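You operate a simulated robot arm through the tools that you are given. There is no shell and no other tool. Be economical: measure what you need, move in short steps, check, and stop when the job is done.

The job below is to be done with a simulated two-armed robot. You get a single attempt, and the scene is never put back.

TASK
Pick up the cartridge marked "fine" from the top of the cream cabinet with one hand, pass it to the other hand and put it on the top of the setting bench.

It is judged by the outcome, as a careful person would: the job done as asked, and still so three seconds after it is handed in. It fails if anything else is knocked over, pushed out of place, dropped, spilled or broken.

THE ROBOT
Two 7-joint arms with two-finger parallel grippers on one trunk, on a base that drives. Base frame: it is fixed to the floor where the robot stands at the start and does not move with it; the origin is under the middle of the robot, x ahead of it, y to its left, z up; the surface under the hand at the start is at about z = 930. Units: mm, degrees, N and s.
The left shoulder is at the start at [70, 134, 1201], the right one opposite. With the tool pointing down near the work surface each hand reaches from about 200 to 660 mm from the robot's upright axis, wherever it stands, measured 20 degrees to its own side. Places, roughly: top of the setting bench [-1500, 4500, 900]. Payload 1.57 kg a hand.
Tool frame (each hand has its own): the origin (TCP) lies between the finger pads and is the grasp point; the fingertips stand 30 mm ahead of it; z points along the fingers, y is the line along which they close. The gripper opens to 80 mm. The fingers are 17 mm wide and 12 mm thick; the gripper's body (40 by 82 mm) begins 80 mm behind the TCP.
Orientation is told as [roll, pitch, yaw] about the base's x, y, z axes, in that order, counted from this pose: with the fingers straight down and closing along the base's y, the tool's x points along the base's -x, its y along +y and its z along -z.

THE INTERFACE
- The arms move only by the tool move_arm. It takes "left_steps", "right_steps" or both (then of equal length, played together; a hand with none holds still); each is a list of rows, each a list of 7 numbers: the shift along the base's x, y, z in mm, then the turn, a rotation vector about the base's x, y, z in degrees, then the gripper command, from -1 (shut) to 1 (fully open), values between in proportion. In form: [[tx, ty, tz, rx, ry, rz, jaw], ...]. A call has 1 to 12 rows; each row is the pose to reach, as a shift and turn from the pose commanded when the call began. Each row takes 0.2 s and may step no farther than 50 mm and 8.6 degrees from the row before; otherwise, or with a gripper value out of range, the whole call is refused. Where a pose cannot be reached the arm comes as near as it can. A force on the tool above 40 N (or 10 N above the force at the start of the call, whichever is more), or a blocked arm, ends the call early, and 0.2 s more pass. Each finger travels about 153 mm/s and halts on what it meets, pressing with about 21 N; the grip force reading is that of the motor and also rises with nothing between the fingers. The clock runs only during rows and for 0.2 s after the last one: add rows that repeat a pose to give the fingers time. It gives the time, the measured TCP pose, the force on the tool (base axes), the opening and the grip force at its end, in the units of the frame above (readings bear some noise), with the torque about the TCP (base axes, N m) and any sound that the robot's microphone picked up.
- Cameras (640 x 400 px; columns grow to the right, rows downward): "scene" is now at [113.6, 56, 1427.8]; the picture's right is [0.58, -0.81, 0.00], its down [-0.47, -0.34, -0.81] and it looks along [0.66, 0.48, -0.58] (base axes); focal length 254 px, centre (320, 200). "left" rides on the left gripper at [72, 7, -122] in its tool frame; the picture's right is [-0.09, 1.00, 0.00], its down [-0.84, -0.08, -0.54] and it looks along [-0.54, -0.05, 0.84] (tool axes); focal length 238 px, centre (320, 200). "right" rides on the right gripper at [72, -7, -122] in its tool frame; the picture's right is [0.09, 1.00, 0.00], its down [-0.84, 0.08, -0.54] and it looks along [-0.54, 0.05, 0.84] (tool axes); focal length 238 px, centre (320, 200). There is no depth. A picture from a camera that has moved, and an enlarged one, comes with that camera's place and axes in the base frame and with its lens. The place of the scene camera against the robot may be out by one fixed shift of up to 12 mm in any direction.
- grab_frame(camera): a new picture of that camera. It takes no simulated time.
- move_column(by): slides the trunk up (or, below 0, down) by that many mm; the arms and the scene camera ride with it, the base frame stays. It gives what a move gives, with no picture.
- roll_base(legs): drives the robot by 1 to 6 legs, each [ahead, left, turn to the left] in mm, mm and degrees, along the robot's own axes; the way and the turn of a leg run together, so that a leg with both is an arc; at most 1500 mm and 180 degrees a leg. The arms and the cameras ride along, it lands a little off, and it stops where it bumps. It gives what a move gives.
- turn_head(pan, tilt): turns the head with the scene camera to pan (to the left, within 86 degrees either way) and tilt (down, from -29 to 69), counted from straight ahead of the robot. It gives what a move gives.
- enlarge(camera, box): a new picture of the part [left, top, right, bottom] of that camera's present view, enlarged. It takes no simulated time.
- finish_job(): hands the job in; it is judged then, once.

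Go step by step. Nothing tells you exact positions but the pictures and the camera data: compare them with the known pose of the tool, close in by small moves and look again before you grip or let go. The budget is 120 turns and 88 pictures, counting those below and the enlarged ones. Unless the task says otherwise, let go and move clear before handing in.

The tools are called after "Call:" as a command line: name --argument value ..., lists and objects as JSON in quotes. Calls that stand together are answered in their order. move_arm: Moves the arms, as the interface text tells. Its arguments: {"type":"object","properties":{"left_steps":{"type":"array"},"right_steps":{"type":"array"}},"required":[]} The other tools are called the same way: move_column (by) slides the trunk up or down; roll_base (legs) drives the base; turn_head (pan, tilt) turns the head that bears the scene camera; grab_frame (camera) takes a picture; enlarge (camera, box) takes an enlarged picture of a part of a camera's view; finish_job () hands the job in.

At the start:

```text
t: 0.0
left_position: [291.5, 340.8, 1274.5]
left_ee_rot: [0.1, -0.1, 0.0]
left_contact_force: [-0.8, 1.3, -0.6]
left_moment: [0.02, 0.02, -0.02]
left_grip_width: 80.0
left_finger_force: 0.1
right_position: [448.2, 33.9, 1211.1]
right_ee_rot: [0.0, 0.0, -0.1]
right_contact_force: [-0.8, -0.1, 0.1]
right_moment: [0.01, 0.0, -0.02]
right_grip_width: 80.2
right_finger_force: 0.0
trunk travel left (down, up): [-775.0, 165.0]
robot x, y, heading: [1.8, -1.0, 0.2]
head pan, tilt: [35.8, 35.6]
```

scene: 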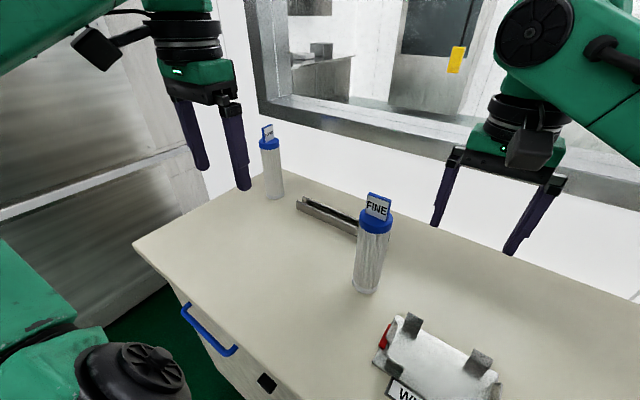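
right: 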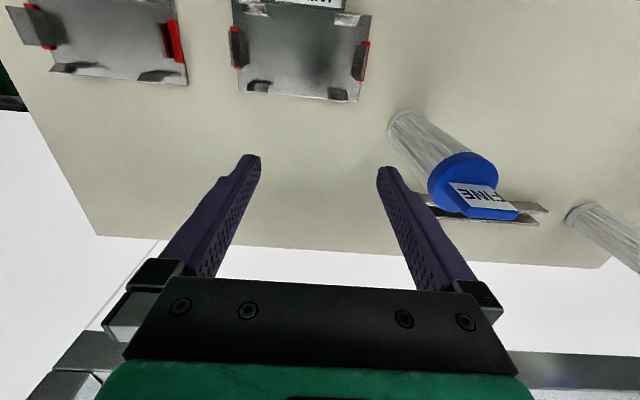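
left: 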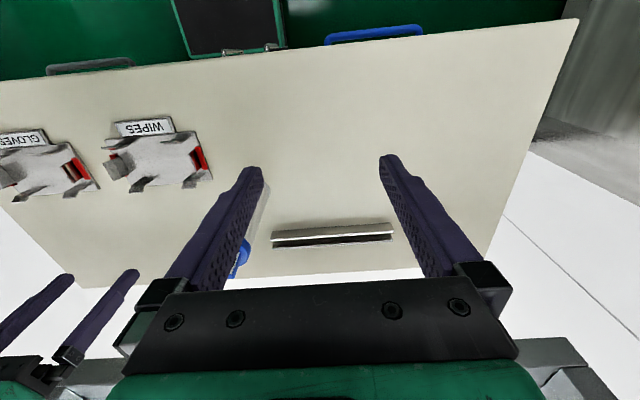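

I see two blue-capped cartridges on the cream cabinet: the near one reads "FINE", and the far-left label isn't readable yet. I'll zoom in on both before moving.

Call:
enlarge --camera "scene" --box '[240, 110, 420, 310]'

Call:
enlarge --camera "scene" --box '[245, 115, 305, 155]'

```text
2.00 times, centred on (330, 210) of scene
camera zoom: at [113.6, 56.0, 1427.8], right [0.58, -0.81, 0.0], down [-0.47, -0.34, -0.81], along [0.66, 0.48, -0.58], focal length 508 px, centre (300, 180)
```

zoom: 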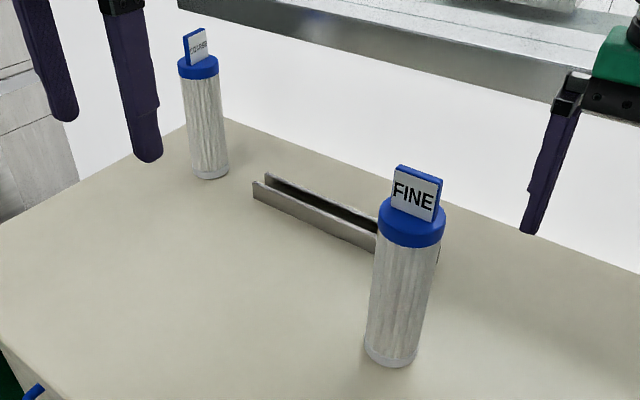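

```text
10.00 times, centred on (275, 135) of scene
camera zoom: at [113.6, 56.0, 1427.8], right [0.58, -0.81, 0.0], down [-0.47, -0.34, -0.81], along [0.66, 0.48, -0.58], focal length 2539 px, centre (770, 850)
```

zoom: 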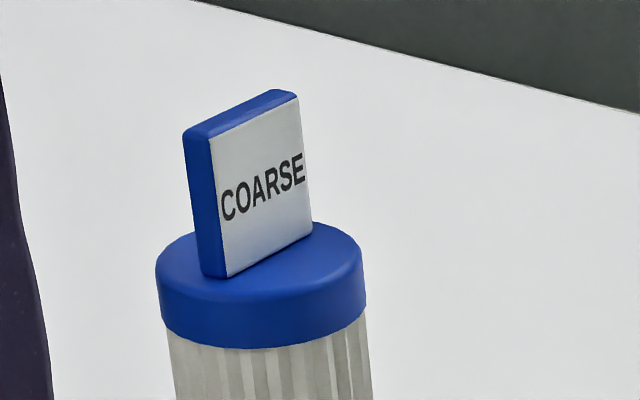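

The near cartridge is FINE at roughly (466, 184), with the cap top at about z 1131 and the tag top at about 1183; the other one is COARSE. I'll move the right hand aside, bring the left hand high above FINE and measure again.

Call:
move_arm --left_steps '[[25, -20, 0, 0, 0, 0, 1], [60, -50, 0, 0, 0, 0, 1], [95, -85, 0, 0, 0, 0, 1], [120, -120, 0, 0, 0, 0, 1], [120, -157, 0, 0, 0, 0, 1], [120, -157, 0, 0, 0, 0, 1]]' --right_steps '[[0, -40, 0, 0, 0, 0, 1], [0, -80, 0, 0, 0, 0, 1], [0, -120, 0, 0, 0, 0, 1], [0, -160, 0, 0, 0, 0, 1], [0, -190, 0, 0, 0, 0, 1], [0, -190, 0, 0, 0, 0, 1]]'

Call:
grab_frame --camera "left"

Call:
grab_frame --camera "scene"

```text
t: 1.4
left_position: [410.2, 186.3, 1274.0]
left_ee_rot: [-0.1, 0.1, 0.0]
left_contact_force: [-0.8, 0.1, 0.7]
left_moment: [-0.04, -0.02, 0.03]
left_grip_width: 80.1
left_finger_force: 0.1
right_position: [449.8, -155.2, 1211.7]
right_ee_rot: [-0.2, -0.1, 0.1]
right_contact_force: [-0.1, 0.4, -0.8]
right_moment: [-0.03, 0.01, 0.04]
right_grip_width: 79.7
right_finger_force: 0.0
trunk travel left (down, up): [-775.0, 165.0]
robot x, y, heading: [5.3, 3.4, 0.4]
head pan, tilt: [35.8, 35.6]
```

```text
82 pictures are left
camera left: at [338.3, 193.0, 1397.1], right [0.09, 1.0, 0.0], down [0.84, -0.08, 0.54], along [0.54, -0.05, -0.84], focal length 238 px, centre (320, 200)
```

left: 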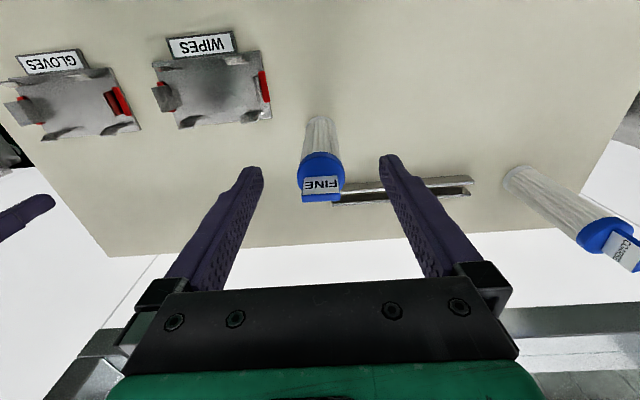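

```text
81 pictures are left
camera scene: at [113.4, 57.8, 1427.8], right [0.58, -0.81, 0.0], down [-0.47, -0.34, -0.81], along [0.66, 0.47, -0.58], focal length 254 px, centre (320, 200)
```

scene: 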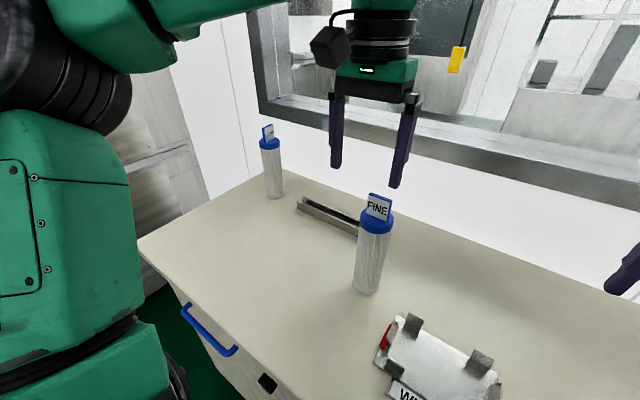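

The left hand is now in line with FINE in y. I'll zoom on the wrist view to fix its x position and height.

Call:
enlarge --camera "left" --box '[260, 100, 380, 220]'

Call:
enlarge --camera "scene" --box '[320, 180, 420, 300]'

```text
3.33 times, centred on (320, 160) of left
camera zoom: at [338.3, 193.0, 1397.1], right [0.09, 1.0, 0.0], down [0.84, -0.08, 0.54], along [0.54, -0.05, -0.84], focal length 794 px, centre (320, 333)
```

zoom: 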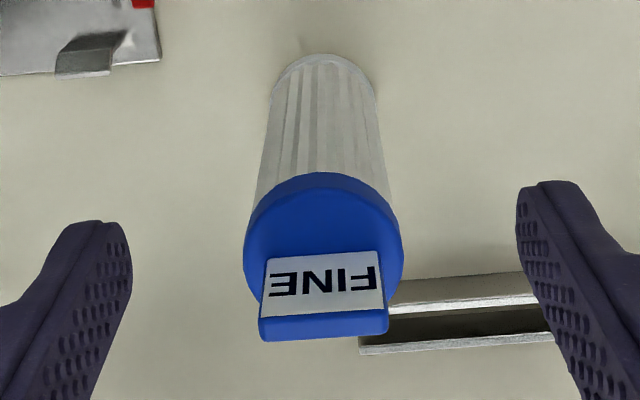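

```text
3.33 times, centred on (370, 240) of scene
camera zoom: at [113.4, 57.8, 1427.8], right [0.58, -0.81, 0.0], down [-0.47, -0.34, -0.81], along [0.66, 0.47, -0.58], focal length 846 px, centre (153, 67)
```

zoom: 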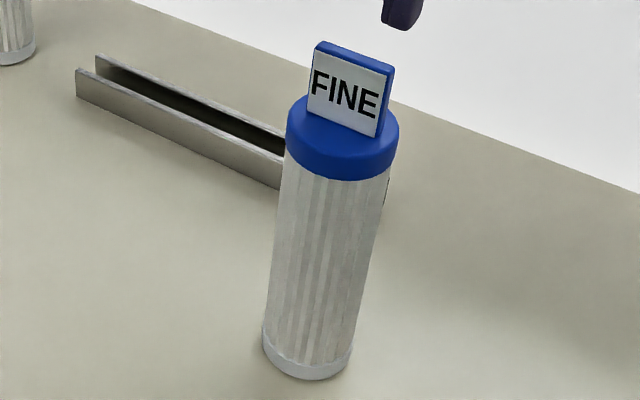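

FINE is at about (474, 182), with its cap between z 1122 and 1143 and its tag top near 1187. I'll move the left hand over it, still clear above the tag, and check.

Call:
move_arm --left_steps '[[30, -4, 0, 0, 0, 0, 1], [64, -4, 0, 0, 0, 0, 1], [64, -4, 0, 0, 0, 0, 1]]'

Call:
grab_frame --camera "left"

Call:
grab_frame --camera "scene"

```text
t: 2.2
left_position: [469.9, 184.6, 1272.6]
left_ee_rot: [-0.1, -0.2, 0.2]
left_contact_force: [-0.3, 0.9, 0.5]
left_moment: [0.03, -0.05, 0.02]
left_grip_width: 80.2
left_finger_force: 0.0
left hand out of reach, approached as far as the arm can: row 2, 3
right_position: [447.6, -155.4, 1212.1]
right_ee_rot: [0.0, -0.2, 0.0]
right_contact_force: [0.0, 0.9, 0.1]
right_moment: [-0.04, -0.02, 0.0]
right_grip_width: 80.1
right_finger_force: 0.1
trunk travel left (down, up): [-775.0, 165.0]
robot x, y, heading: [0.1, 3.6, -0.1]
head pan, tilt: [35.8, 35.6]
```

```text
78 pictures are left
camera left: at [397.7, 191.0, 1394.8], right [0.09, 1.0, 0.0], down [0.83, -0.07, 0.55], along [0.54, -0.05, -0.84], focal length 238 px, centre (320, 200)
```

left: 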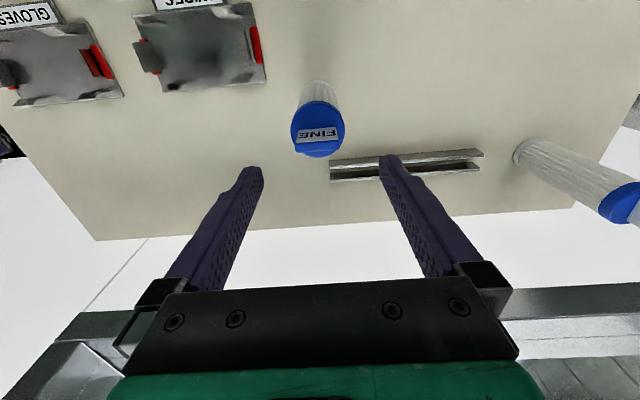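

```text
77 pictures are left
camera scene: at [111.6, 56.2, 1428.0], right [0.59, -0.81, 0.0], down [-0.47, -0.34, -0.81], along [0.66, 0.48, -0.58], focal length 254 px, centre (320, 200)
```

scene: 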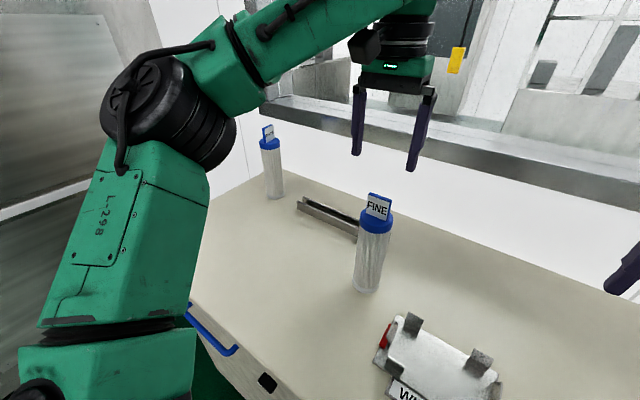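

FINE lies almost directly below at about (475, 183). I'll descend straight down around the tag in small steps with the jaws open.

Call:
move_arm --left_steps '[[0, 0, -30, 0, 0, 0, 1], [2, -1, -60, 0, 0, 0, 1], [3, -1, -75, 0, 0, 0, 1], [3, -1, -75, 0, 0, 0, 1]]'

Call:
grab_frame --camera "left"

Call:
enlarge --camera "scene" --box '[300, 80, 480, 300]'

```text
t: 3.2
left_position: [474.1, 183.0, 1196.4]
left_ee_rot: [-0.1, 0.0, 0.0]
left_contact_force: [-0.2, 0.3, -0.3]
left_moment: [-0.03, 0.02, -0.02]
left_grip_width: 80.1
left_finger_force: 0.1
right_position: [449.8, -156.1, 1211.5]
right_ee_rot: [0.0, 0.0, 0.0]
right_contact_force: [-0.1, -0.7, -0.4]
right_moment: [0.02, 0.02, -0.01]
right_grip_width: 80.1
right_finger_force: 0.0
trunk travel left (down, up): [-775.0, 165.0]
robot x, y, heading: [1.0, -2.1, -0.1]
head pan, tilt: [35.8, 35.6]
```

```text
76 pictures are left
camera left: at [402.3, 190.0, 1318.0], right [0.09, 1.0, 0.0], down [0.84, -0.08, 0.54], along [0.54, -0.05, -0.84], focal length 238 px, centre (320, 200)
```

left: 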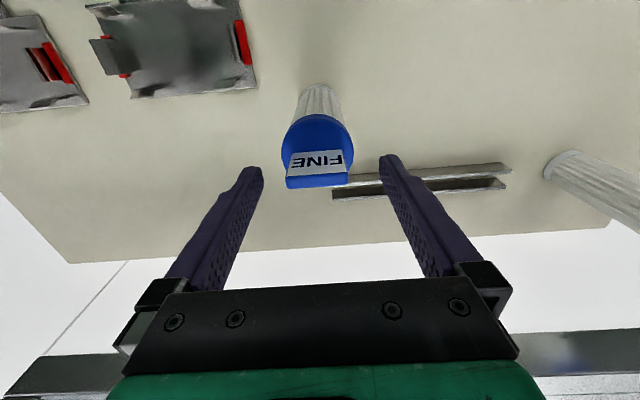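

```text
1.82 times, centred on (390, 190) of scene
camera zoom: at [114.0, 56.0, 1427.8], right [0.58, -0.81, 0.0], down [-0.47, -0.34, -0.81], along [0.66, 0.48, -0.58], focal length 462 px, centre (193, 218)
```

zoom: 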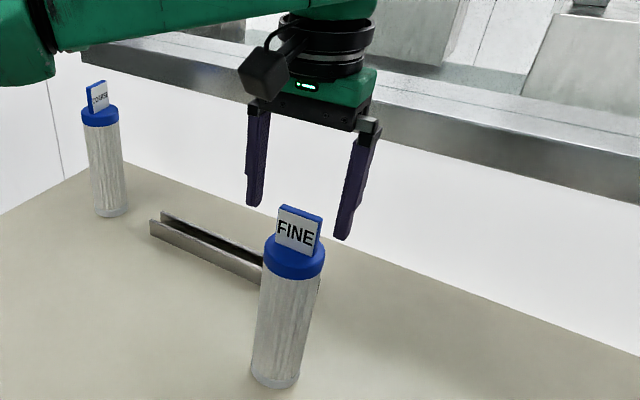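

The bottom edge agrees with x ≈ 476. I'll take one zoom of the cap from the wrist to confirm before going lower.

Call:
enlarge --camera "left" --box '[250, 70, 400, 220]'

```text
2.67 times, centred on (325, 145) of left
camera zoom: at [402.3, 190.0, 1318.0], right [0.09, 1.0, 0.0], down [0.84, -0.08, 0.54], along [0.54, -0.05, -0.84], focal length 636 px, centre (307, 347)
```

zoom: 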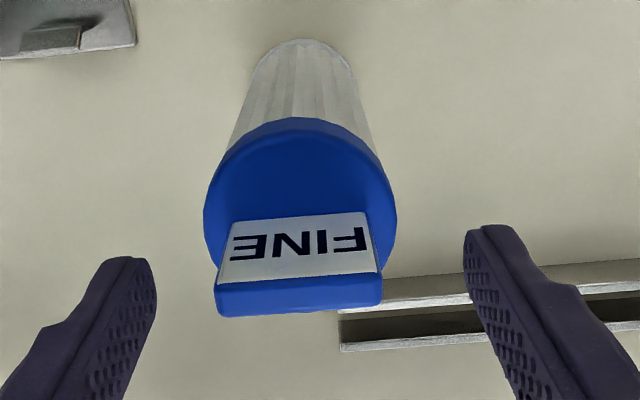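

Everything lines up to within about 2 mm. I'll descend to the cap.

Call:
move_arm --left_steps '[[0, -1, -20, 0, 0, 0, 1], [0, -1, -40, 0, 0, 0, 1], [0, -1, -60, 0, 0, 0, 1], [0, -1, -60, 0, 0, 0, 1]]'

Call:
grab_frame --camera "left"

Call:
enlarge --camera "scene" --box '[300, 100, 480, 300]'

```text
t: 4.2
left_position: [474.1, 181.4, 1136.7]
left_ee_rot: [0.0, 0.0, 0.1]
left_contact_force: [0.6, 0.8, -0.4]
left_moment: [0.0, -0.03, 0.02]
left_grip_width: 79.9
left_finger_force: 0.1
right_position: [448.6, -156.8, 1211.7]
right_ee_rot: [0.0, 0.0, 0.0]
right_contact_force: [0.1, -0.2, 0.4]
right_moment: [0.02, 0.0, 0.01]
right_grip_width: 80.1
right_finger_force: 0.1
trunk travel left (down, up): [-775.0, 165.0]
robot x, y, heading: [-0.6, -4.2, -0.4]
head pan, tilt: [35.8, 35.6]
```

```text
73 pictures are left
camera left: at [402.6, 188.2, 1259.2], right [0.09, 1.0, 0.0], down [0.84, -0.08, 0.54], along [0.54, -0.05, -0.84], focal length 238 px, centre (320, 200)
```

left: 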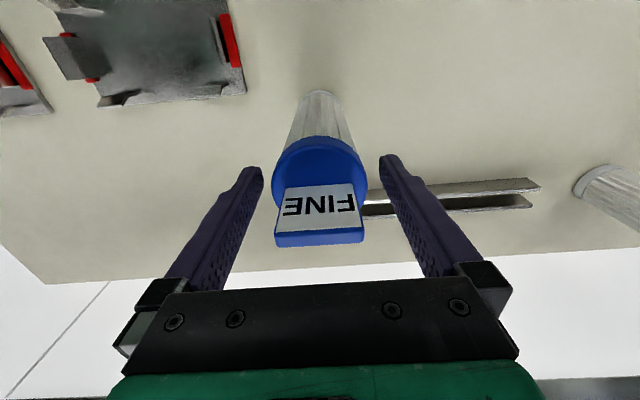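

```text
2.00 times, centred on (390, 200) of scene
camera zoom: at [113.5, 55.7, 1427.9], right [0.58, -0.81, 0.0], down [-0.47, -0.34, -0.81], along [0.66, 0.48, -0.58], focal length 508 px, centre (180, 200)
```

zoom: 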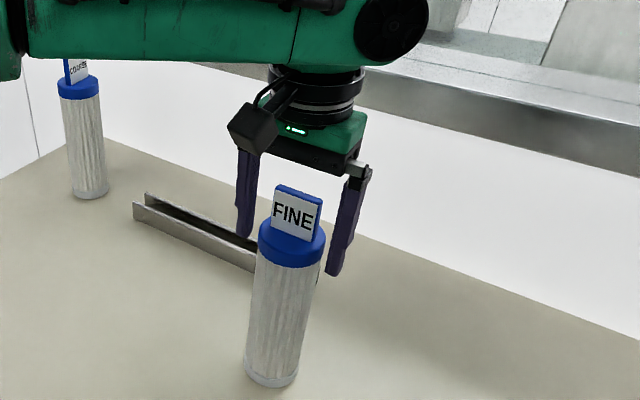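

The fingers straddle the cap symmetrically at the right height. I'll close the jaws now.

Call:
move_arm --left_steps '[[0, 0, 0, 0, 0, 0, 0.5], [0, 0, 0, 0, 0, 0, 0.2], [0, 0, 0, 0, 0, 0, -0.2], [0, 0, 0, 0, 0, 0, -1], [0, 0, 0, 0, 0, 0, -1]]'

Call:
grab_frame --camera "left"

```text
t: 5.4
left_position: [475.7, 181.4, 1137.1]
left_ee_rot: [0.0, 0.0, 0.0]
left_contact_force: [-0.3, -0.4, 0.5]
left_moment: [-0.12, 0.01, -0.03]
left_grip_width: 61.1
left_finger_force: 20.8
right_position: [450.0, -157.0, 1212.4]
right_ee_rot: [0.1, 0.0, 0.1]
right_contact_force: [0.2, 0.1, -0.6]
right_moment: [0.02, -0.01, 0.02]
right_grip_width: 80.0
right_finger_force: 0.1
trunk travel left (down, up): [-775.0, 165.0]
robot x, y, heading: [-0.6, -3.0, 0.1]
head pan, tilt: [35.8, 35.6]
```

```text
71 pictures are left
camera left: at [402.7, 188.0, 1259.4], right [0.09, 1.0, 0.0], down [0.84, -0.08, 0.54], along [0.54, -0.05, -0.84], focal length 238 px, centre (320, 200)
```

left: 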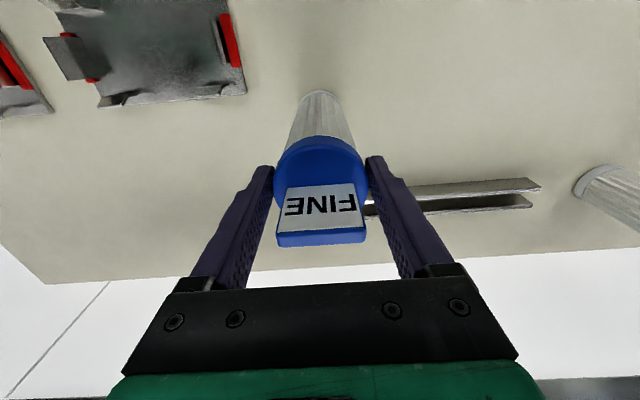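

The cap is gripped at 61 mm with 21 N. I'll lift 40 mm and check that it holds.

Call:
move_arm --left_steps '[[0, 0, 10, 0, 0, 0, -1], [0, 0, 25, 0, 0, 0, -1], [0, 0, 40, 0, 0, 0, -1], [0, 0, 40, 0, 0, 0, -1]]'

Call:
grab_frame --camera "scene"

```text
t: 6.4
left_position: [475.4, 181.1, 1177.1]
left_ee_rot: [0.0, -0.1, 0.0]
left_contact_force: [-0.5, 1.1, -2.1]
left_moment: [-0.02, 0.04, 0.01]
left_grip_width: 61.4
left_finger_force: 21.4
right_position: [448.8, -156.5, 1210.4]
right_ee_rot: [0.0, 0.0, 0.0]
right_contact_force: [0.7, -0.6, -0.2]
right_moment: [-0.01, -0.01, 0.02]
right_grip_width: 80.0
right_finger_force: 0.0
trunk travel left (down, up): [-775.0, 165.0]
robot x, y, heading: [-1.8, 0.6, -0.1]
head pan, tilt: [35.8, 35.6]
```

```text
70 pictures are left
camera scene: at [114.3, 56.2, 1427.7], right [0.58, -0.81, 0.0], down [-0.47, -0.34, -0.81], along [0.66, 0.48, -0.58], focal length 254 px, centre (320, 200)
```

scene: 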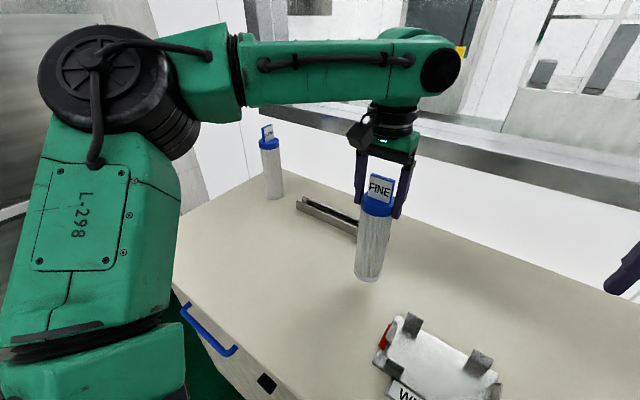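

FINE is held securely and is light (about 2 N). I'll raise the trunk and look around for the route to the bench.

Call:
move_column --by 100

Call:
turn_head --pan 86 --tilt 20

Call:
grab_frame --camera "scene"

Call:
turn_head --pan -86 --tilt 20

Call:
grab_frame --camera "scene"

```text
t: 7.7
left_position: [475.7, 181.1, 1277.1]
left_ee_rot: [0.0, 0.0, 0.0]
left_contact_force: [-0.7, 0.6, -1.8]
left_moment: [-0.01, 0.02, 0.0]
left_grip_width: 61.3
left_finger_force: 21.0
right_position: [449.9, -156.9, 1311.0]
right_ee_rot: [0.0, 0.0, 0.0]
right_contact_force: [-0.6, -0.7, -1.0]
right_moment: [0.06, -0.02, 0.05]
right_grip_width: 80.2
right_finger_force: 0.0
trunk travel left (down, up): [-875.0, 65.0]
robot x, y, heading: [-0.0, -1.8, 0.3]
head pan, tilt: [35.8, 35.6]
```

```text
t: 8.9
left_position: [475.1, 182.5, 1276.3]
left_ee_rot: [0.0, 0.0, 0.0]
left_contact_force: [-0.1, -0.1, -2.7]
left_moment: [0.0, -0.01, -0.02]
left_grip_width: 61.3
left_finger_force: 21.0
right_position: [449.4, -155.2, 1310.7]
right_ee_rot: [-0.1, 0.0, 0.0]
right_contact_force: [-0.7, -0.7, 0.6]
right_moment: [0.0, 0.01, -0.01]
right_grip_width: 80.2
right_finger_force: 0.0
trunk travel left (down, up): [-875.0, 65.0]
robot x, y, heading: [3.5, -0.5, 0.0]
head pan, tilt: [85.9, 20.0]
```

```text
69 pictures are left
camera scene: at [49.6, 97.5, 1552.6], right [1.0, -0.07, 0.0], down [-0.03, -0.34, -0.94], along [0.07, 0.94, -0.34], focal length 254 px, centre (320, 200)
```

scene: 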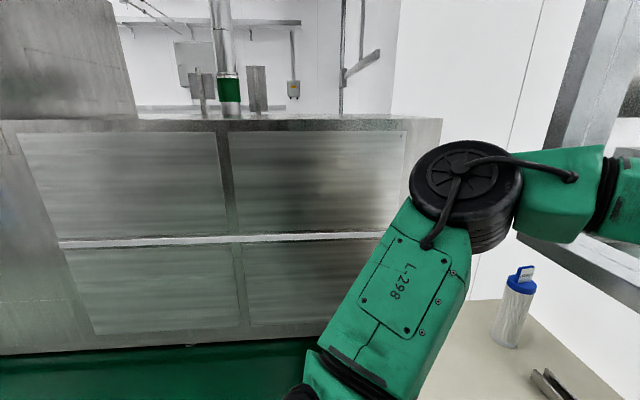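

```text
t: 11.5
left_position: [474.8, 180.9, 1276.0]
left_ee_rot: [0.0, 0.1, -0.1]
left_contact_force: [-0.2, -0.4, -2.6]
left_moment: [0.01, -0.01, 0.03]
left_grip_width: 61.3
left_finger_force: 21.6
right_position: [450.2, -154.7, 1311.8]
right_ee_rot: [0.0, -0.1, 0.1]
right_contact_force: [-0.7, 0.3, 0.6]
right_moment: [0.02, 0.0, 0.01]
right_grip_width: 80.0
right_finger_force: 0.1
trunk travel left (down, up): [-875.0, 65.0]
robot x, y, heading: [-5.2, 2.3, 0.2]
head pan, tilt: [-85.9, 20.0]
```

```text
68 pictures are left
camera scene: at [49.6, -88.2, 1552.6], right [-1.0, -0.07, 0.0], down [-0.02, 0.34, -0.94], along [0.07, -0.94, -0.34], focal length 254 px, centre (320, 200)
```

scene: 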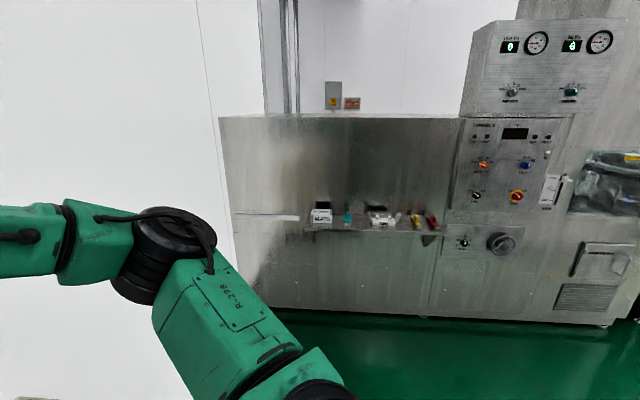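

A large machine stands to the left at y ≈ 1380 and a panel to the right at about y ≈ -1600, so the floor near the robot looks free. I'll tuck both arms in, then back away from the cabinet in a short leg.

Call:
move_arm --left_steps '[[-30, 0, 0, 0, 0, 0, -1], [-60, 0, 0, 0, 0, 0, -1], [-90, 0, 0, 0, 0, 0, -1], [-90, 0, 0, 0, 0, 0, -1]]' --right_steps '[[-30, 0, 0, 0, 0, 0, 1], [-60, 0, 0, 0, 0, 0, 1], [-90, 0, 0, 0, 0, 0, 1], [-90, 0, 0, 0, 0, 0, 1]]'

Call:
roll_base --legs '[[-300, 0, 0]]'

Call:
turn_head --pan 10 --tilt 30

Call:
grab_frame --camera "scene"

```text
t: 12.5
left_position: [386.3, 180.6, 1277.3]
left_ee_rot: [0.1, 0.0, 0.0]
left_contact_force: [0.6, 0.7, -2.4]
left_moment: [-0.01, 0.02, 0.04]
left_grip_width: 61.3
left_finger_force: 21.3
right_position: [358.1, -156.9, 1308.0]
right_ee_rot: [0.0, 0.1, 0.0]
right_contact_force: [0.6, -0.9, -0.2]
right_moment: [-0.02, 0.04, -0.01]
right_grip_width: 80.1
right_finger_force: 0.1
trunk travel left (down, up): [-875.0, 65.0]
robot x, y, heading: [1.6, 0.6, -0.2]
head pan, tilt: [-85.9, 20.0]
```

```text
t: 14.6
left_position: [85.6, 180.8, 1276.7]
left_ee_rot: [0.0, 0.0, 0.1]
left_contact_force: [0.4, 0.3, -2.0]
left_moment: [-0.01, 0.02, 0.0]
left_grip_width: 61.1
left_finger_force: 21.2
right_position: [58.0, -156.5, 1306.7]
right_ee_rot: [0.0, 0.2, 0.0]
right_contact_force: [0.8, -0.2, -0.4]
right_moment: [0.01, -0.01, 0.02]
right_grip_width: 80.0
right_finger_force: 0.1
trunk travel left (down, up): [-875.0, 65.0]
robot x, y, heading: [-304.3, 3.9, 0.1]
head pan, tilt: [-85.9, 20.0]
```

```text
t: 16.3
left_position: [82.1, 181.9, 1277.5]
left_ee_rot: [0.0, 0.0, 0.1]
left_contact_force: [-0.7, -1.5, -2.3]
left_moment: [0.01, 0.01, -0.03]
left_grip_width: 60.9
left_finger_force: 21.2
right_position: [54.7, -156.5, 1308.5]
right_ee_rot: [0.0, -0.1, -0.1]
right_contact_force: [0.5, 1.1, 0.0]
right_moment: [0.01, -0.01, 0.03]
right_grip_width: 79.7
right_finger_force: 0.0
trunk travel left (down, up): [-875.0, 65.0]
robot x, y, heading: [-304.7, -1.2, -0.0]
head pan, tilt: [10.0, 30.0]
```

```text
67 pictures are left
camera scene: at [-171.0, 20.3, 1536.5], right [0.17, -0.98, 0.0], down [-0.49, -0.09, -0.87], along [0.85, 0.15, -0.5], focal length 254 px, centre (320, 200)
```

scene: 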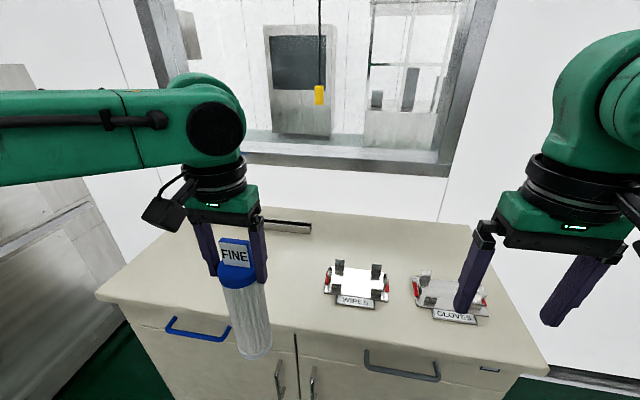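

FINE hangs clear in the left hand. I'll back off another 250 mm, then bring FINE to a meeting place in front of the chest while the right hand pitches to point forward.

Call:
roll_base --legs '[[-250, 0, 0]]'

Call:
move_arm --left_steps '[[8, -10, -5, 0, 0, 0, -1], [16, -20, -10, 0, 0, 0, -1], [24, -30, -15, 0, 0, 0, -1], [32, -40, -20, 0, 0, 0, -1], [40, -50, -25, 0, 0, 0, -1], [48, -60, -30, 0, 0, 0, -1], [56, -70, -35, 0, 0, 0, -1], [64, -80, -40, 0, 0, 0, -1], [72, -90, -45, 0, 0, 0, -1], [80, -100, -50, 0, 0, 0, -1], [88, -110, -55, 0, 0, 0, -1], [91, -121, -60, 0, 0, 0, -1]]' --right_steps '[[5, -8, -16, 0, -7.5, 0, 1], [10, -16, -32, 0, -15, 0, 1], [15, -24, -48, 0, -22.5, 0, 1], [20, -32, -64, 0, -30, 0, 1], [25, -40, -80, 0, -37.5, 0, 1], [30, -45, -96, 0, -45, 0, 1], [35, -50, -112, 0, -52.5, 0, 1], [40, -55, -128, 0, -60, 0, 1], [45, -60, -144, 0, -67.5, 0, 1], [50, -60, -160, 0, -75, 0, 1], [55, -60, -176, 0, -82.5, 0, 1], [60, -60, -192, 0, -90, 0, 1]]'

Call:
grab_frame --camera "scene"

```text
t: 18.1
left_position: [-157.5, 180.9, 1276.7]
left_ee_rot: [0.1, 0.1, -0.2]
left_contact_force: [0.9, 0.4, -3.0]
left_moment: [0.0, 0.05, -0.01]
left_grip_width: 61.3
left_finger_force: 21.4
right_position: [-186.3, -158.0, 1305.8]
right_ee_rot: [-0.1, 0.1, -0.2]
right_contact_force: [-0.4, -0.2, -0.1]
right_moment: [0.03, 0.0, -0.01]
right_grip_width: 79.9
right_finger_force: 0.1
trunk travel left (down, up): [-875.0, 65.0]
robot x, y, heading: [-545.2, 0.7, -0.2]
head pan, tilt: [10.0, 30.0]
```

```text
t: 20.7
left_position: [-84.7, 78.3, 1213.3]
left_ee_rot: [0.0, 0.0, -0.2]
left_contact_force: [0.9, 0.5, -2.9]
left_moment: [0.05, 0.03, 0.01]
left_grip_width: 61.6
left_finger_force: 20.9
left hand out of reach, approached as far as the arm can: row 10, 11, 12
right_position: [-129.0, -219.6, 1113.6]
right_ee_rot: [87.2, -89.5, -87.3]
right_contact_force: [0.1, -0.2, -0.5]
right_moment: [0.0, -0.04, 0.03]
right_grip_width: 79.8
right_finger_force: 0.1
right hand out of reach, approached as far as the arm can: row 3, 4, 5, 6, 7, 8, 9, 10
trunk travel left (down, up): [-875.0, 65.0]
robot x, y, heading: [-550.0, -0.1, -0.2]
head pan, tilt: [10.0, 30.0]
```

```text
66 pictures are left
camera scene: at [-412.3, 18.2, 1536.3], right [0.17, -0.99, 0.0], down [-0.49, -0.08, -0.86], along [0.85, 0.15, -0.5], focal length 254 px, centre (320, 200)
```

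scene: 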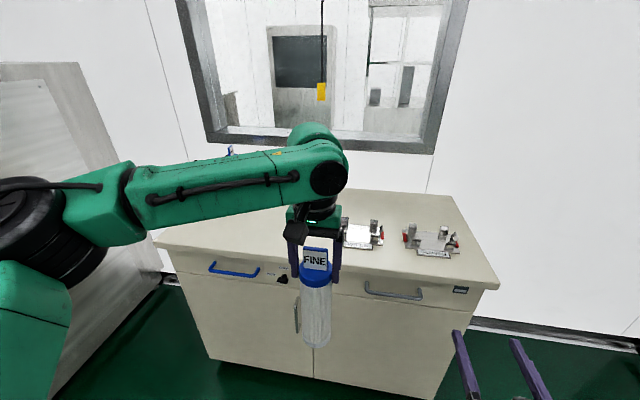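

FINE is at about (-85, 78) with the left TCP at z 1213, and the right hand now points forward at z 1113. I'll yaw the right hand about 40° to the left and bring it to a standoff beside the cartridge body.

Call:
move_arm --right_steps '[[-6, 30, 0, 0, 0, 6, 1], [-12, 60, 0, 0, 0, 12, 1], [-18, 95, -1, 0, 0, 18, 1], [-24, 130, -2, 0, 0, 24, 1], [-30, 165, -3, 0, 0, 30, 1], [-36, 200, -4, 0, 0, 36, 1], [-40, 227, -5, 0, 0, 40, 1], [-40, 227, -5, 0, 0, 40, 1]]'

Call:
turn_head --pan 10 --tilt 45

Call:
grab_frame --camera "scene"

Call:
grab_frame --camera "left"

Call:
grab_frame --camera "right"

```text
t: 22.5
left_position: [-87.8, 79.0, 1213.4]
left_ee_rot: [0.0, 0.0, -0.2]
left_contact_force: [0.4, 0.4, -2.3]
left_moment: [0.06, 0.01, 0.05]
left_grip_width: 61.0
left_finger_force: 20.9
right_position: [-168.4, 8.0, 1110.8]
right_ee_rot: [75.6, -89.8, -35.6]
right_contact_force: [0.3, -0.3, -1.2]
right_moment: [-0.01, 0.01, 0.03]
right_grip_width: 79.9
right_finger_force: 0.0
trunk travel left (down, up): [-875.0, 65.0]
robot x, y, heading: [-544.3, 2.2, -0.1]
head pan, tilt: [10.0, 30.0]
```

```text
t: 23.3
left_position: [-84.6, 79.7, 1214.4]
left_ee_rot: [0.0, 0.0, -0.2]
left_contact_force: [-0.2, 0.4, -2.5]
left_moment: [-0.03, 0.03, -0.02]
left_grip_width: 61.0
left_finger_force: 21.6
right_position: [-168.5, 8.8, 1110.3]
right_ee_rot: [78.0, -89.6, -37.9]
right_contact_force: [0.1, 0.9, 0.9]
right_moment: [-0.01, 0.0, 0.01]
right_grip_width: 79.8
right_finger_force: 0.0
trunk travel left (down, up): [-875.0, 65.0]
robot x, y, heading: [-546.9, -0.5, -0.3]
head pan, tilt: [10.0, 45.0]
```

```text
65 pictures are left
camera scene: at [-423.8, 18.3, 1514.0], right [0.17, -0.99, 0.0], down [-0.7, -0.12, -0.71], along [0.7, 0.12, -0.71], focal length 254 px, centre (320, 200)
```

scene: 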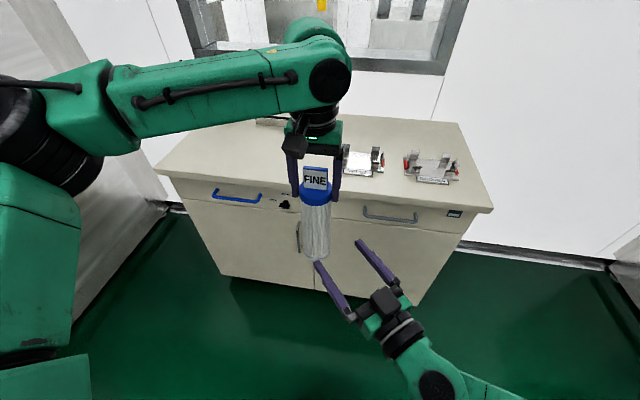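

```text
64 pictures are left
camera left: at [-158.4, 86.2, 1336.2], right [0.1, 1.0, 0.0], down [0.84, -0.08, 0.54], along [0.54, -0.05, -0.84], focal length 238 px, centre (320, 200)
```

left: 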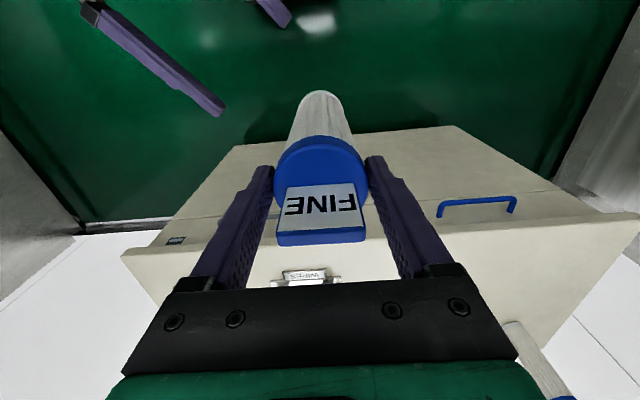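

```text
63 pictures are left
camera right: at [-257.9, -74.4, 1038.2], right [-0.64, 0.76, -0.09], down [-0.46, -0.29, 0.84], along [0.61, 0.58, 0.54], focal length 238 px, centre (320, 200)
```

right: 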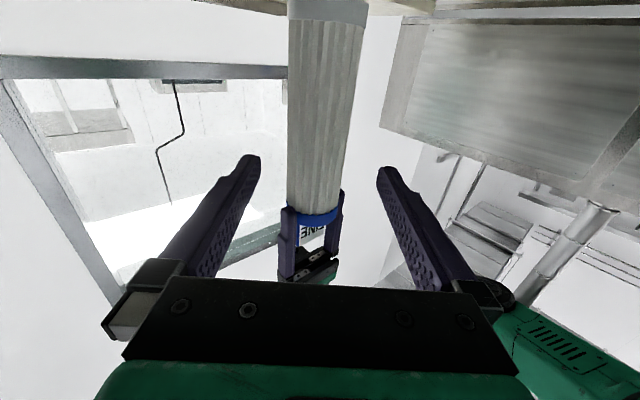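

The cartridge sits centred between the right fingers. I'll advance straight along the right hand's pointing direction, in short steps.

Call:
move_arm --right_steps '[[19, 16, 0, 0, 0, 0, 1], [38, 32, 0, 0, 0, 0, 1], [57, 48, 0, 0, 0, 0, 1], [70, 59, 0, 0, 0, 0, 1], [82, 69, 0, 0, 0, 0, 1], [82, 69, 0, 0, 0, 0, 1]]'

Call:
grab_frame --camera "right"

Call:
grab_frame --camera "scene"

Call:
grab_frame --camera "left"

```text
t: 24.7
left_position: [-87.2, 78.3, 1214.5]
left_ee_rot: [0.0, 0.0, -0.2]
left_contact_force: [-0.2, -0.1, -2.7]
left_moment: [0.01, 0.03, 0.01]
left_grip_width: 61.5
left_finger_force: 21.0
right_position: [-88.2, 77.9, 1111.4]
right_ee_rot: [78.5, -89.7, -38.5]
right_contact_force: [0.2, -0.3, -0.3]
right_moment: [0.0, -0.03, -0.01]
right_grip_width: 79.9
right_finger_force: 0.1
trunk travel left (down, up): [-875.0, 65.0]
robot x, y, heading: [-550.7, 0.9, -0.0]
head pan, tilt: [10.0, 45.0]
```

```text
62 pictures are left
camera right: at [-178.0, -4.9, 1039.4], right [-0.64, 0.76, -0.09], down [-0.46, -0.29, 0.84], along [0.61, 0.58, 0.54], focal length 238 px, centre (320, 200)
```

right: 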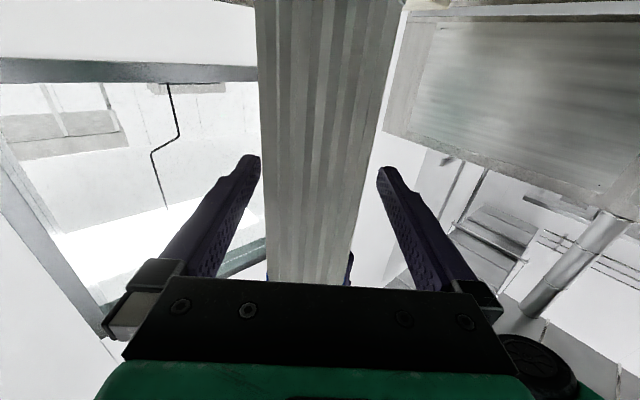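

```text
61 pictures are left
camera scene: at [-424.0, 18.1, 1513.9], right [0.17, -0.99, 0.0], down [-0.7, -0.12, -0.71], along [0.7, 0.12, -0.71], focal length 254 px, centre (320, 200)
```

scene: 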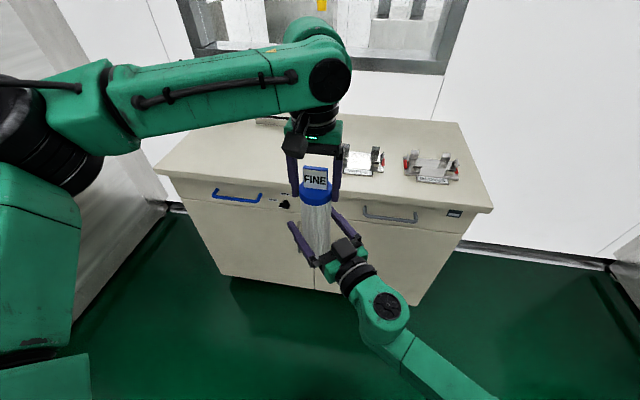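

```text
60 pictures are left
camera left: at [-158.5, 86.1, 1336.3], right [0.1, 1.0, 0.0], down [0.84, -0.08, 0.54], along [0.54, -0.05, -0.84], focal length 238 px, centre (320, 200)
```

left: 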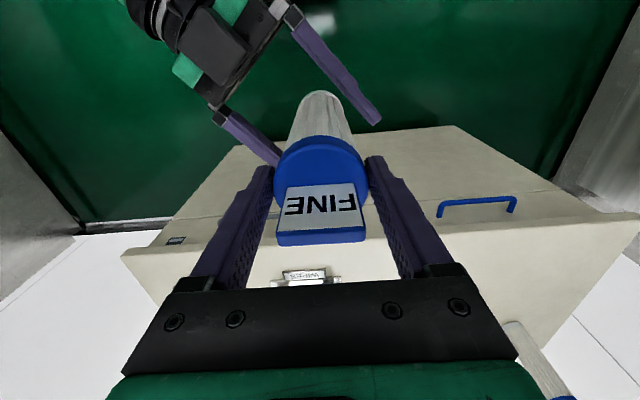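

The right fingers straddle the body with the TCP on its axis. I'll close the right hand while the left keeps hold.

Call:
move_arm --right_steps '[[0, 0, 0, 0, 0, 0, 0.6], [0, 0, 0, 0, 0, 0, 0.3], [0, 0, 0, 0, 0, 0, 0], [0, 0, 0, 0, 0, 0, -1], [0, 0, 0, 0, 0, 0, -1]]'

Call:
grab_frame --camera "right"

```text
t: 25.9
left_position: [-85.0, 80.3, 1215.0]
left_ee_rot: [0.1, 0.1, -0.2]
left_contact_force: [-7.5, 15.1, 3.4]
left_moment: [0.98, 0.55, 0.07]
left_grip_width: 61.7
left_finger_force: 21.1
right_position: [-87.8, 77.9, 1111.9]
right_ee_rot: [65.6, -89.7, -25.8]
right_contact_force: [8.1, -14.9, -3.7]
right_moment: [0.54, 0.29, -0.13]
right_grip_width: 60.1
right_finger_force: 21.7
trunk travel left (down, up): [-875.0, 65.0]
robot x, y, heading: [-548.9, -2.4, -0.2]
head pan, tilt: [10.0, 45.0]
```

```text
59 pictures are left
camera right: at [-177.8, -5.2, 1039.1], right [-0.64, 0.76, -0.09], down [-0.46, -0.29, 0.84], along [0.62, 0.58, 0.54], focal length 238 px, centre (320, 200)
```

right: 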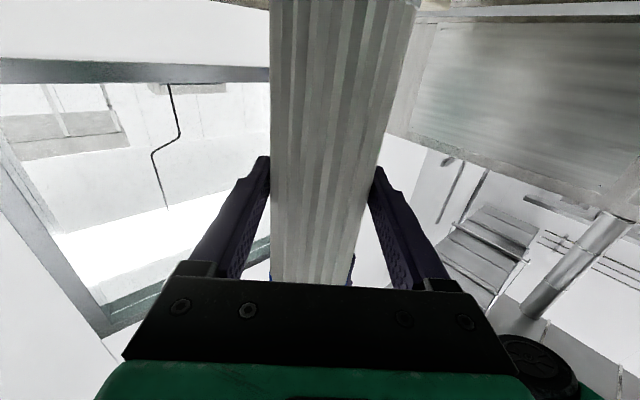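

Both hands hold it, but with about 17 N of sideways strain. I'll ease the right hand a couple of millimetres in the direction it is being pushed, before releasing the left.

Call:
move_arm --right_steps '[[0.6, -0.9, 0, 0, 0, 0, -1], [1.2, -1.8, 0, 0, 0, 0, -1], [1.2, -1.8, 0, 0, 0, 0, -1]]'

```text
t: 26.7
left_position: [-85.7, 78.6, 1214.9]
left_ee_rot: [0.0, -0.1, -0.2]
left_contact_force: [4.4, 10.8, 1.1]
left_moment: [0.94, -0.29, -0.16]
left_grip_width: 61.8
left_finger_force: 20.8
right_position: [-87.7, 77.5, 1110.9]
right_ee_rot: [84.5, -89.9, -44.5]
right_contact_force: [-3.7, -11.4, -1.2]
right_moment: [0.17, -0.13, 0.12]
right_grip_width: 60.3
right_finger_force: 21.0
trunk travel left (down, up): [-875.0, 65.0]
robot x, y, heading: [-550.3, -0.0, -0.2]
head pan, tilt: [10.0, 45.0]
```

Call:
move_arm --right_steps '[[-0.2, -1, 0, 0, 0, 0, -1], [-0.3, -2, 0, 0, 0, 0, -1], [-0.3, -2, 0, 0, 0, 0, -1]]'

```text
t: 27.5
left_position: [-86.1, 78.6, 1214.2]
left_ee_rot: [-0.2, -0.1, -0.4]
left_contact_force: [4.0, -4.0, -0.1]
left_moment: [-0.07, -0.52, -0.15]
left_grip_width: 61.3
left_finger_force: 21.1
right_position: [-86.6, 74.9, 1111.1]
right_ee_rot: [85.7, -89.7, -45.5]
right_contact_force: [-3.9, 4.2, -1.0]
right_moment: [-0.47, 0.04, 0.16]
right_grip_width: 60.0
right_finger_force: 20.9
trunk travel left (down, up): [-875.0, 65.0]
robot x, y, heading: [-547.2, -2.5, -0.1]
head pan, tilt: [10.0, 45.0]
```

The strain is down to a few newtons. I'll open the left hand now.

Call:
move_arm --left_steps '[[0, 0, 0, 0, 0, 0, 0.6], [0, 0, 0, 0, 0, 0, 1], [0, 0, 0, 0, 0, 0, 1]]'

Call:
grab_frame --camera "left"

```text
t: 28.3
left_position: [-86.6, 79.6, 1214.2]
left_ee_rot: [0.0, 0.1, -0.2]
left_contact_force: [-0.1, 1.1, 0.0]
left_moment: [-0.02, 0.01, 0.01]
left_grip_width: 80.1
left_finger_force: 0.1
right_position: [-85.7, 75.0, 1110.4]
right_ee_rot: [76.6, -89.7, -36.7]
right_contact_force: [0.0, 0.0, -0.6]
right_moment: [-0.02, 0.0, 0.01]
right_grip_width: 59.6
right_finger_force: 21.2
trunk travel left (down, up): [-875.0, 65.0]
robot x, y, heading: [-548.0, 3.0, 0.1]
head pan, tilt: [10.0, 45.0]
```

```text
58 pictures are left
camera left: at [-158.4, 86.4, 1336.2], right [0.1, 1.0, 0.0], down [0.84, -0.08, 0.54], along [0.54, -0.05, -0.84], focal length 238 px, centre (320, 200)
```

left: 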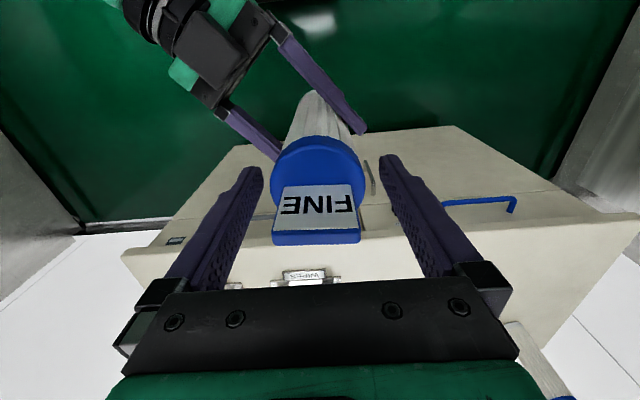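

The right hand alone now holds FINE. I'll lift the left hand straight up off the tag, then away to the left.

Call:
move_arm --left_steps '[[0, -2, 20, 0, 0, 0, 1], [0, -2, 40, 0, 0, 0, 1], [-4, -2, 60, 0, 0, 0, 1], [-8, -2, 80, 0, 0, 0, 1], [-12, -2, 100, 0, 0, 0, 1], [-20, 25, 105, 0, 0, 0, 1], [-30, 60, 105, 0, 0, 0, 1], [-40, 100, 105, 0, 0, 0, 1], [-60, 140, 105, 0, 0, 0, 1], [-80, 180, 105, 0, 0, 0, 1], [-100, 210, 105, 0, 0, 0, 1], [-100, 210, 105, 0, 0, 0, 1]]'

Call:
grab_frame --camera "scene"

```text
t: 30.9
left_position: [-184.6, 286.4, 1319.7]
left_ee_rot: [0.0, -0.1, -0.2]
left_contact_force: [-0.3, 0.2, -0.3]
left_moment: [0.0, 0.01, 0.03]
left_grip_width: 79.6
left_finger_force: 0.1
left hand out of reach, approached as far as the arm can: row 1, 2, 3, 4, 5
right_position: [-85.9, 73.2, 1110.3]
right_ee_rot: [80.5, -89.7, -40.4]
right_contact_force: [0.0, 0.0, 0.4]
right_moment: [-0.02, 0.0, 0.0]
right_grip_width: 59.4
right_finger_force: 21.0
trunk travel left (down, up): [-875.0, 65.0]
robot x, y, heading: [-546.0, 0.2, -0.5]
head pan, tilt: [10.0, 45.0]
```

```text
57 pictures are left
camera scene: at [-423.5, 17.5, 1513.9], right [0.17, -0.99, 0.0], down [-0.7, -0.12, -0.71], along [0.7, 0.12, -0.71], focal length 254 px, centre (320, 200)
```

scene: 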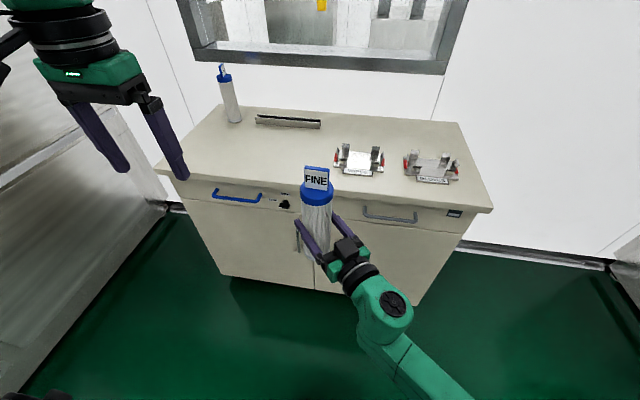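

The handover is done: the right hand holds FINE and everything on the cabinet is undisturbed. I'll tuck the right hand in a bit, turn left and look for the way to the bench.

Call:
move_arm --right_steps '[[-20, -10, 10, 0, 0, 0, -1], [-40, -20, 20, 0, 0, 0, -1], [-60, -30, 30, 0, 0, 0, -1], [-60, -30, 30, 0, 0, 0, -1]]'

Call:
roll_base --legs '[[-150, 0, 0], [0, 0, 120]]'

Call:
turn_head --pan 0 --tilt 12

Call:
grab_frame --camera "scene"

```text
t: 31.9
left_position: [-183.1, 287.9, 1320.6]
left_ee_rot: [0.0, 0.0, -0.2]
left_contact_force: [0.4, 0.3, -1.1]
left_moment: [0.02, 0.02, 0.0]
left_grip_width: 79.8
left_finger_force: 0.1
right_position: [-148.0, 45.9, 1139.0]
right_ee_rot: [70.6, -89.7, -30.6]
right_contact_force: [0.0, -0.9, -2.0]
right_moment: [-0.02, 0.03, -0.01]
right_grip_width: 60.0
right_finger_force: 21.8
trunk travel left (down, up): [-875.0, 65.0]
robot x, y, heading: [-543.0, -1.2, -0.1]
head pan, tilt: [10.0, 45.0]
```

```text
t: 38.2
left_position: [-1130.1, 173.0, 1320.0]
left_ee_rot: [0.0, 0.0, 119.7]
left_contact_force: [-0.6, -0.3, 0.1]
left_moment: [0.0, 0.0, 0.02]
left_grip_width: 80.1
left_finger_force: 0.0
right_position: [-937.5, 325.5, 1139.7]
right_ee_rot: [78.0, -89.7, 81.6]
right_contact_force: [-0.4, 0.4, -2.6]
right_moment: [-0.02, -0.04, 0.01]
right_grip_width: 59.7
right_finger_force: 20.7
trunk travel left (down, up): [-875.0, 65.0]
robot x, y, heading: [-702.2, 0.6, 119.6]
head pan, tilt: [10.0, 45.0]
```

```text
t: 39.2
left_position: [-1129.9, 173.5, 1320.2]
left_ee_rot: [0.1, 0.1, 119.7]
left_contact_force: [-0.7, -0.1, 0.1]
left_moment: [-0.01, 0.03, 0.0]
left_grip_width: 79.9
left_finger_force: 0.1
right_position: [-937.3, 324.6, 1138.3]
right_ee_rot: [75.4, -89.7, 84.3]
right_contact_force: [-0.7, -0.2, -3.1]
right_moment: [-0.01, 0.01, 0.0]
right_grip_width: 59.6
right_finger_force: 21.3
trunk travel left (down, up): [-875.0, 65.0]
robot x, y, heading: [-702.0, 2.2, 119.6]
head pan, tilt: [0.0, 12.0]
```

```text
56 pictures are left
camera scene: at [-779.4, 130.2, 1565.5], right [0.87, 0.49, 0.0], down [0.1, -0.18, -0.98], along [-0.48, 0.85, -0.21], focal length 254 px, centre (320, 200)
```

scene: 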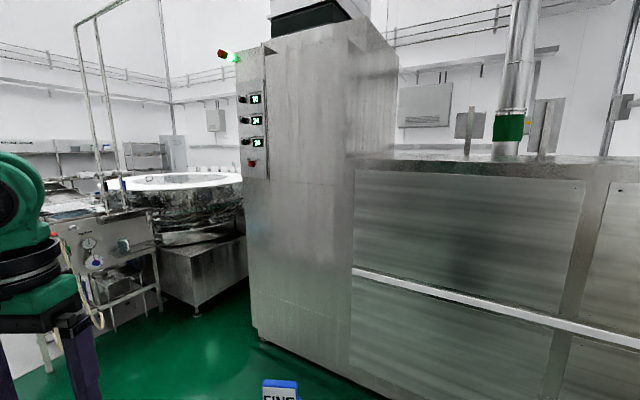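

The machine's left corner stands near (-2170, 1480), and the bench is hidden behind it. I'll look further left to see how much floor is open.

Call:
turn_head --pan 60 --tilt 22

Call:
grab_frame --camera "scene"

Call:
turn_head --pan 25 --tilt 25

Call:
grab_frame --camera "scene"

```text
t: 40.5
left_position: [-1130.5, 173.1, 1321.1]
left_ee_rot: [0.0, 0.0, 119.6]
left_contact_force: [0.7, 0.0, -0.1]
left_moment: [-0.02, -0.04, -0.01]
left_grip_width: 80.2
left_finger_force: 0.0
right_position: [-936.6, 323.8, 1140.1]
right_ee_rot: [76.1, -89.7, 83.6]
right_contact_force: [0.4, 0.8, -2.4]
right_moment: [0.01, -0.03, -0.01]
right_grip_width: 59.6
right_finger_force: 21.3
trunk travel left (down, up): [-875.0, 65.0]
robot x, y, heading: [-701.3, 0.9, 119.4]
head pan, tilt: [60.0, 22.0]
```

```text
55 pictures are left
camera scene: at [-826.2, 50.0, 1549.4], right [0.01, 1.0, 0.0], down [0.37, 0.0, -0.93], along [-0.93, 0.01, -0.37], focal length 254 px, centre (320, 200)
```

scene: 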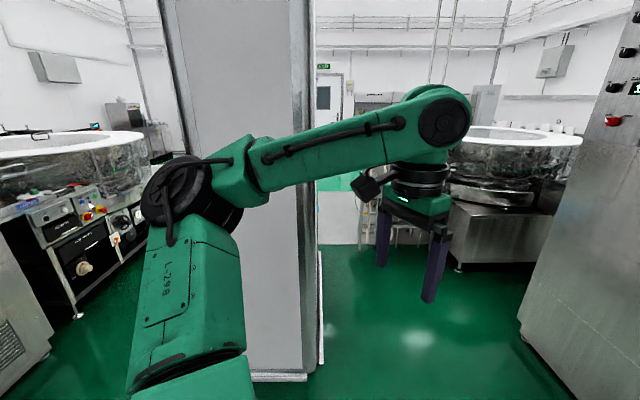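

```text
t: 41.5
left_position: [-1128.7, 172.0, 1320.5]
left_ee_rot: [0.0, -0.1, 119.6]
left_contact_force: [-0.5, 0.1, 0.3]
left_moment: [-0.01, -0.02, -0.02]
left_grip_width: 79.9
left_finger_force: 0.1
right_position: [-937.6, 323.7, 1138.8]
right_ee_rot: [76.0, -89.7, 83.7]
right_contact_force: [-0.8, -1.0, -2.3]
right_moment: [0.01, 0.0, 0.01]
right_grip_width: 59.5
right_finger_force: 20.7
trunk travel left (down, up): [-875.0, 65.0]
robot x, y, heading: [-701.9, 1.0, 119.6]
head pan, tilt: [25.0, 25.0]
```

```text
54 pictures are left
camera scene: at [-808.5, 102.4, 1544.5], right [0.58, 0.81, 0.0], down [0.34, -0.25, -0.91], along [-0.74, 0.53, -0.42], focal length 254 px, centre (320, 200)
```

scene: 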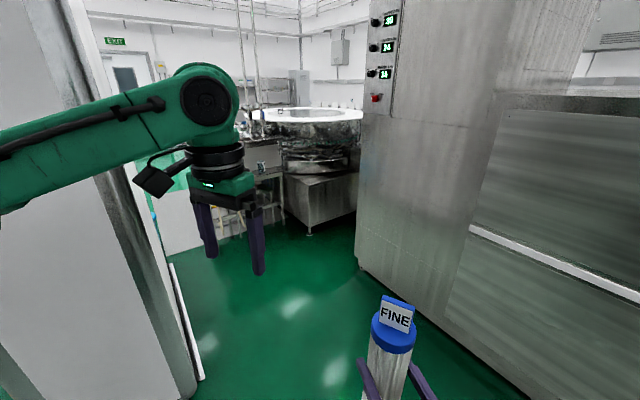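

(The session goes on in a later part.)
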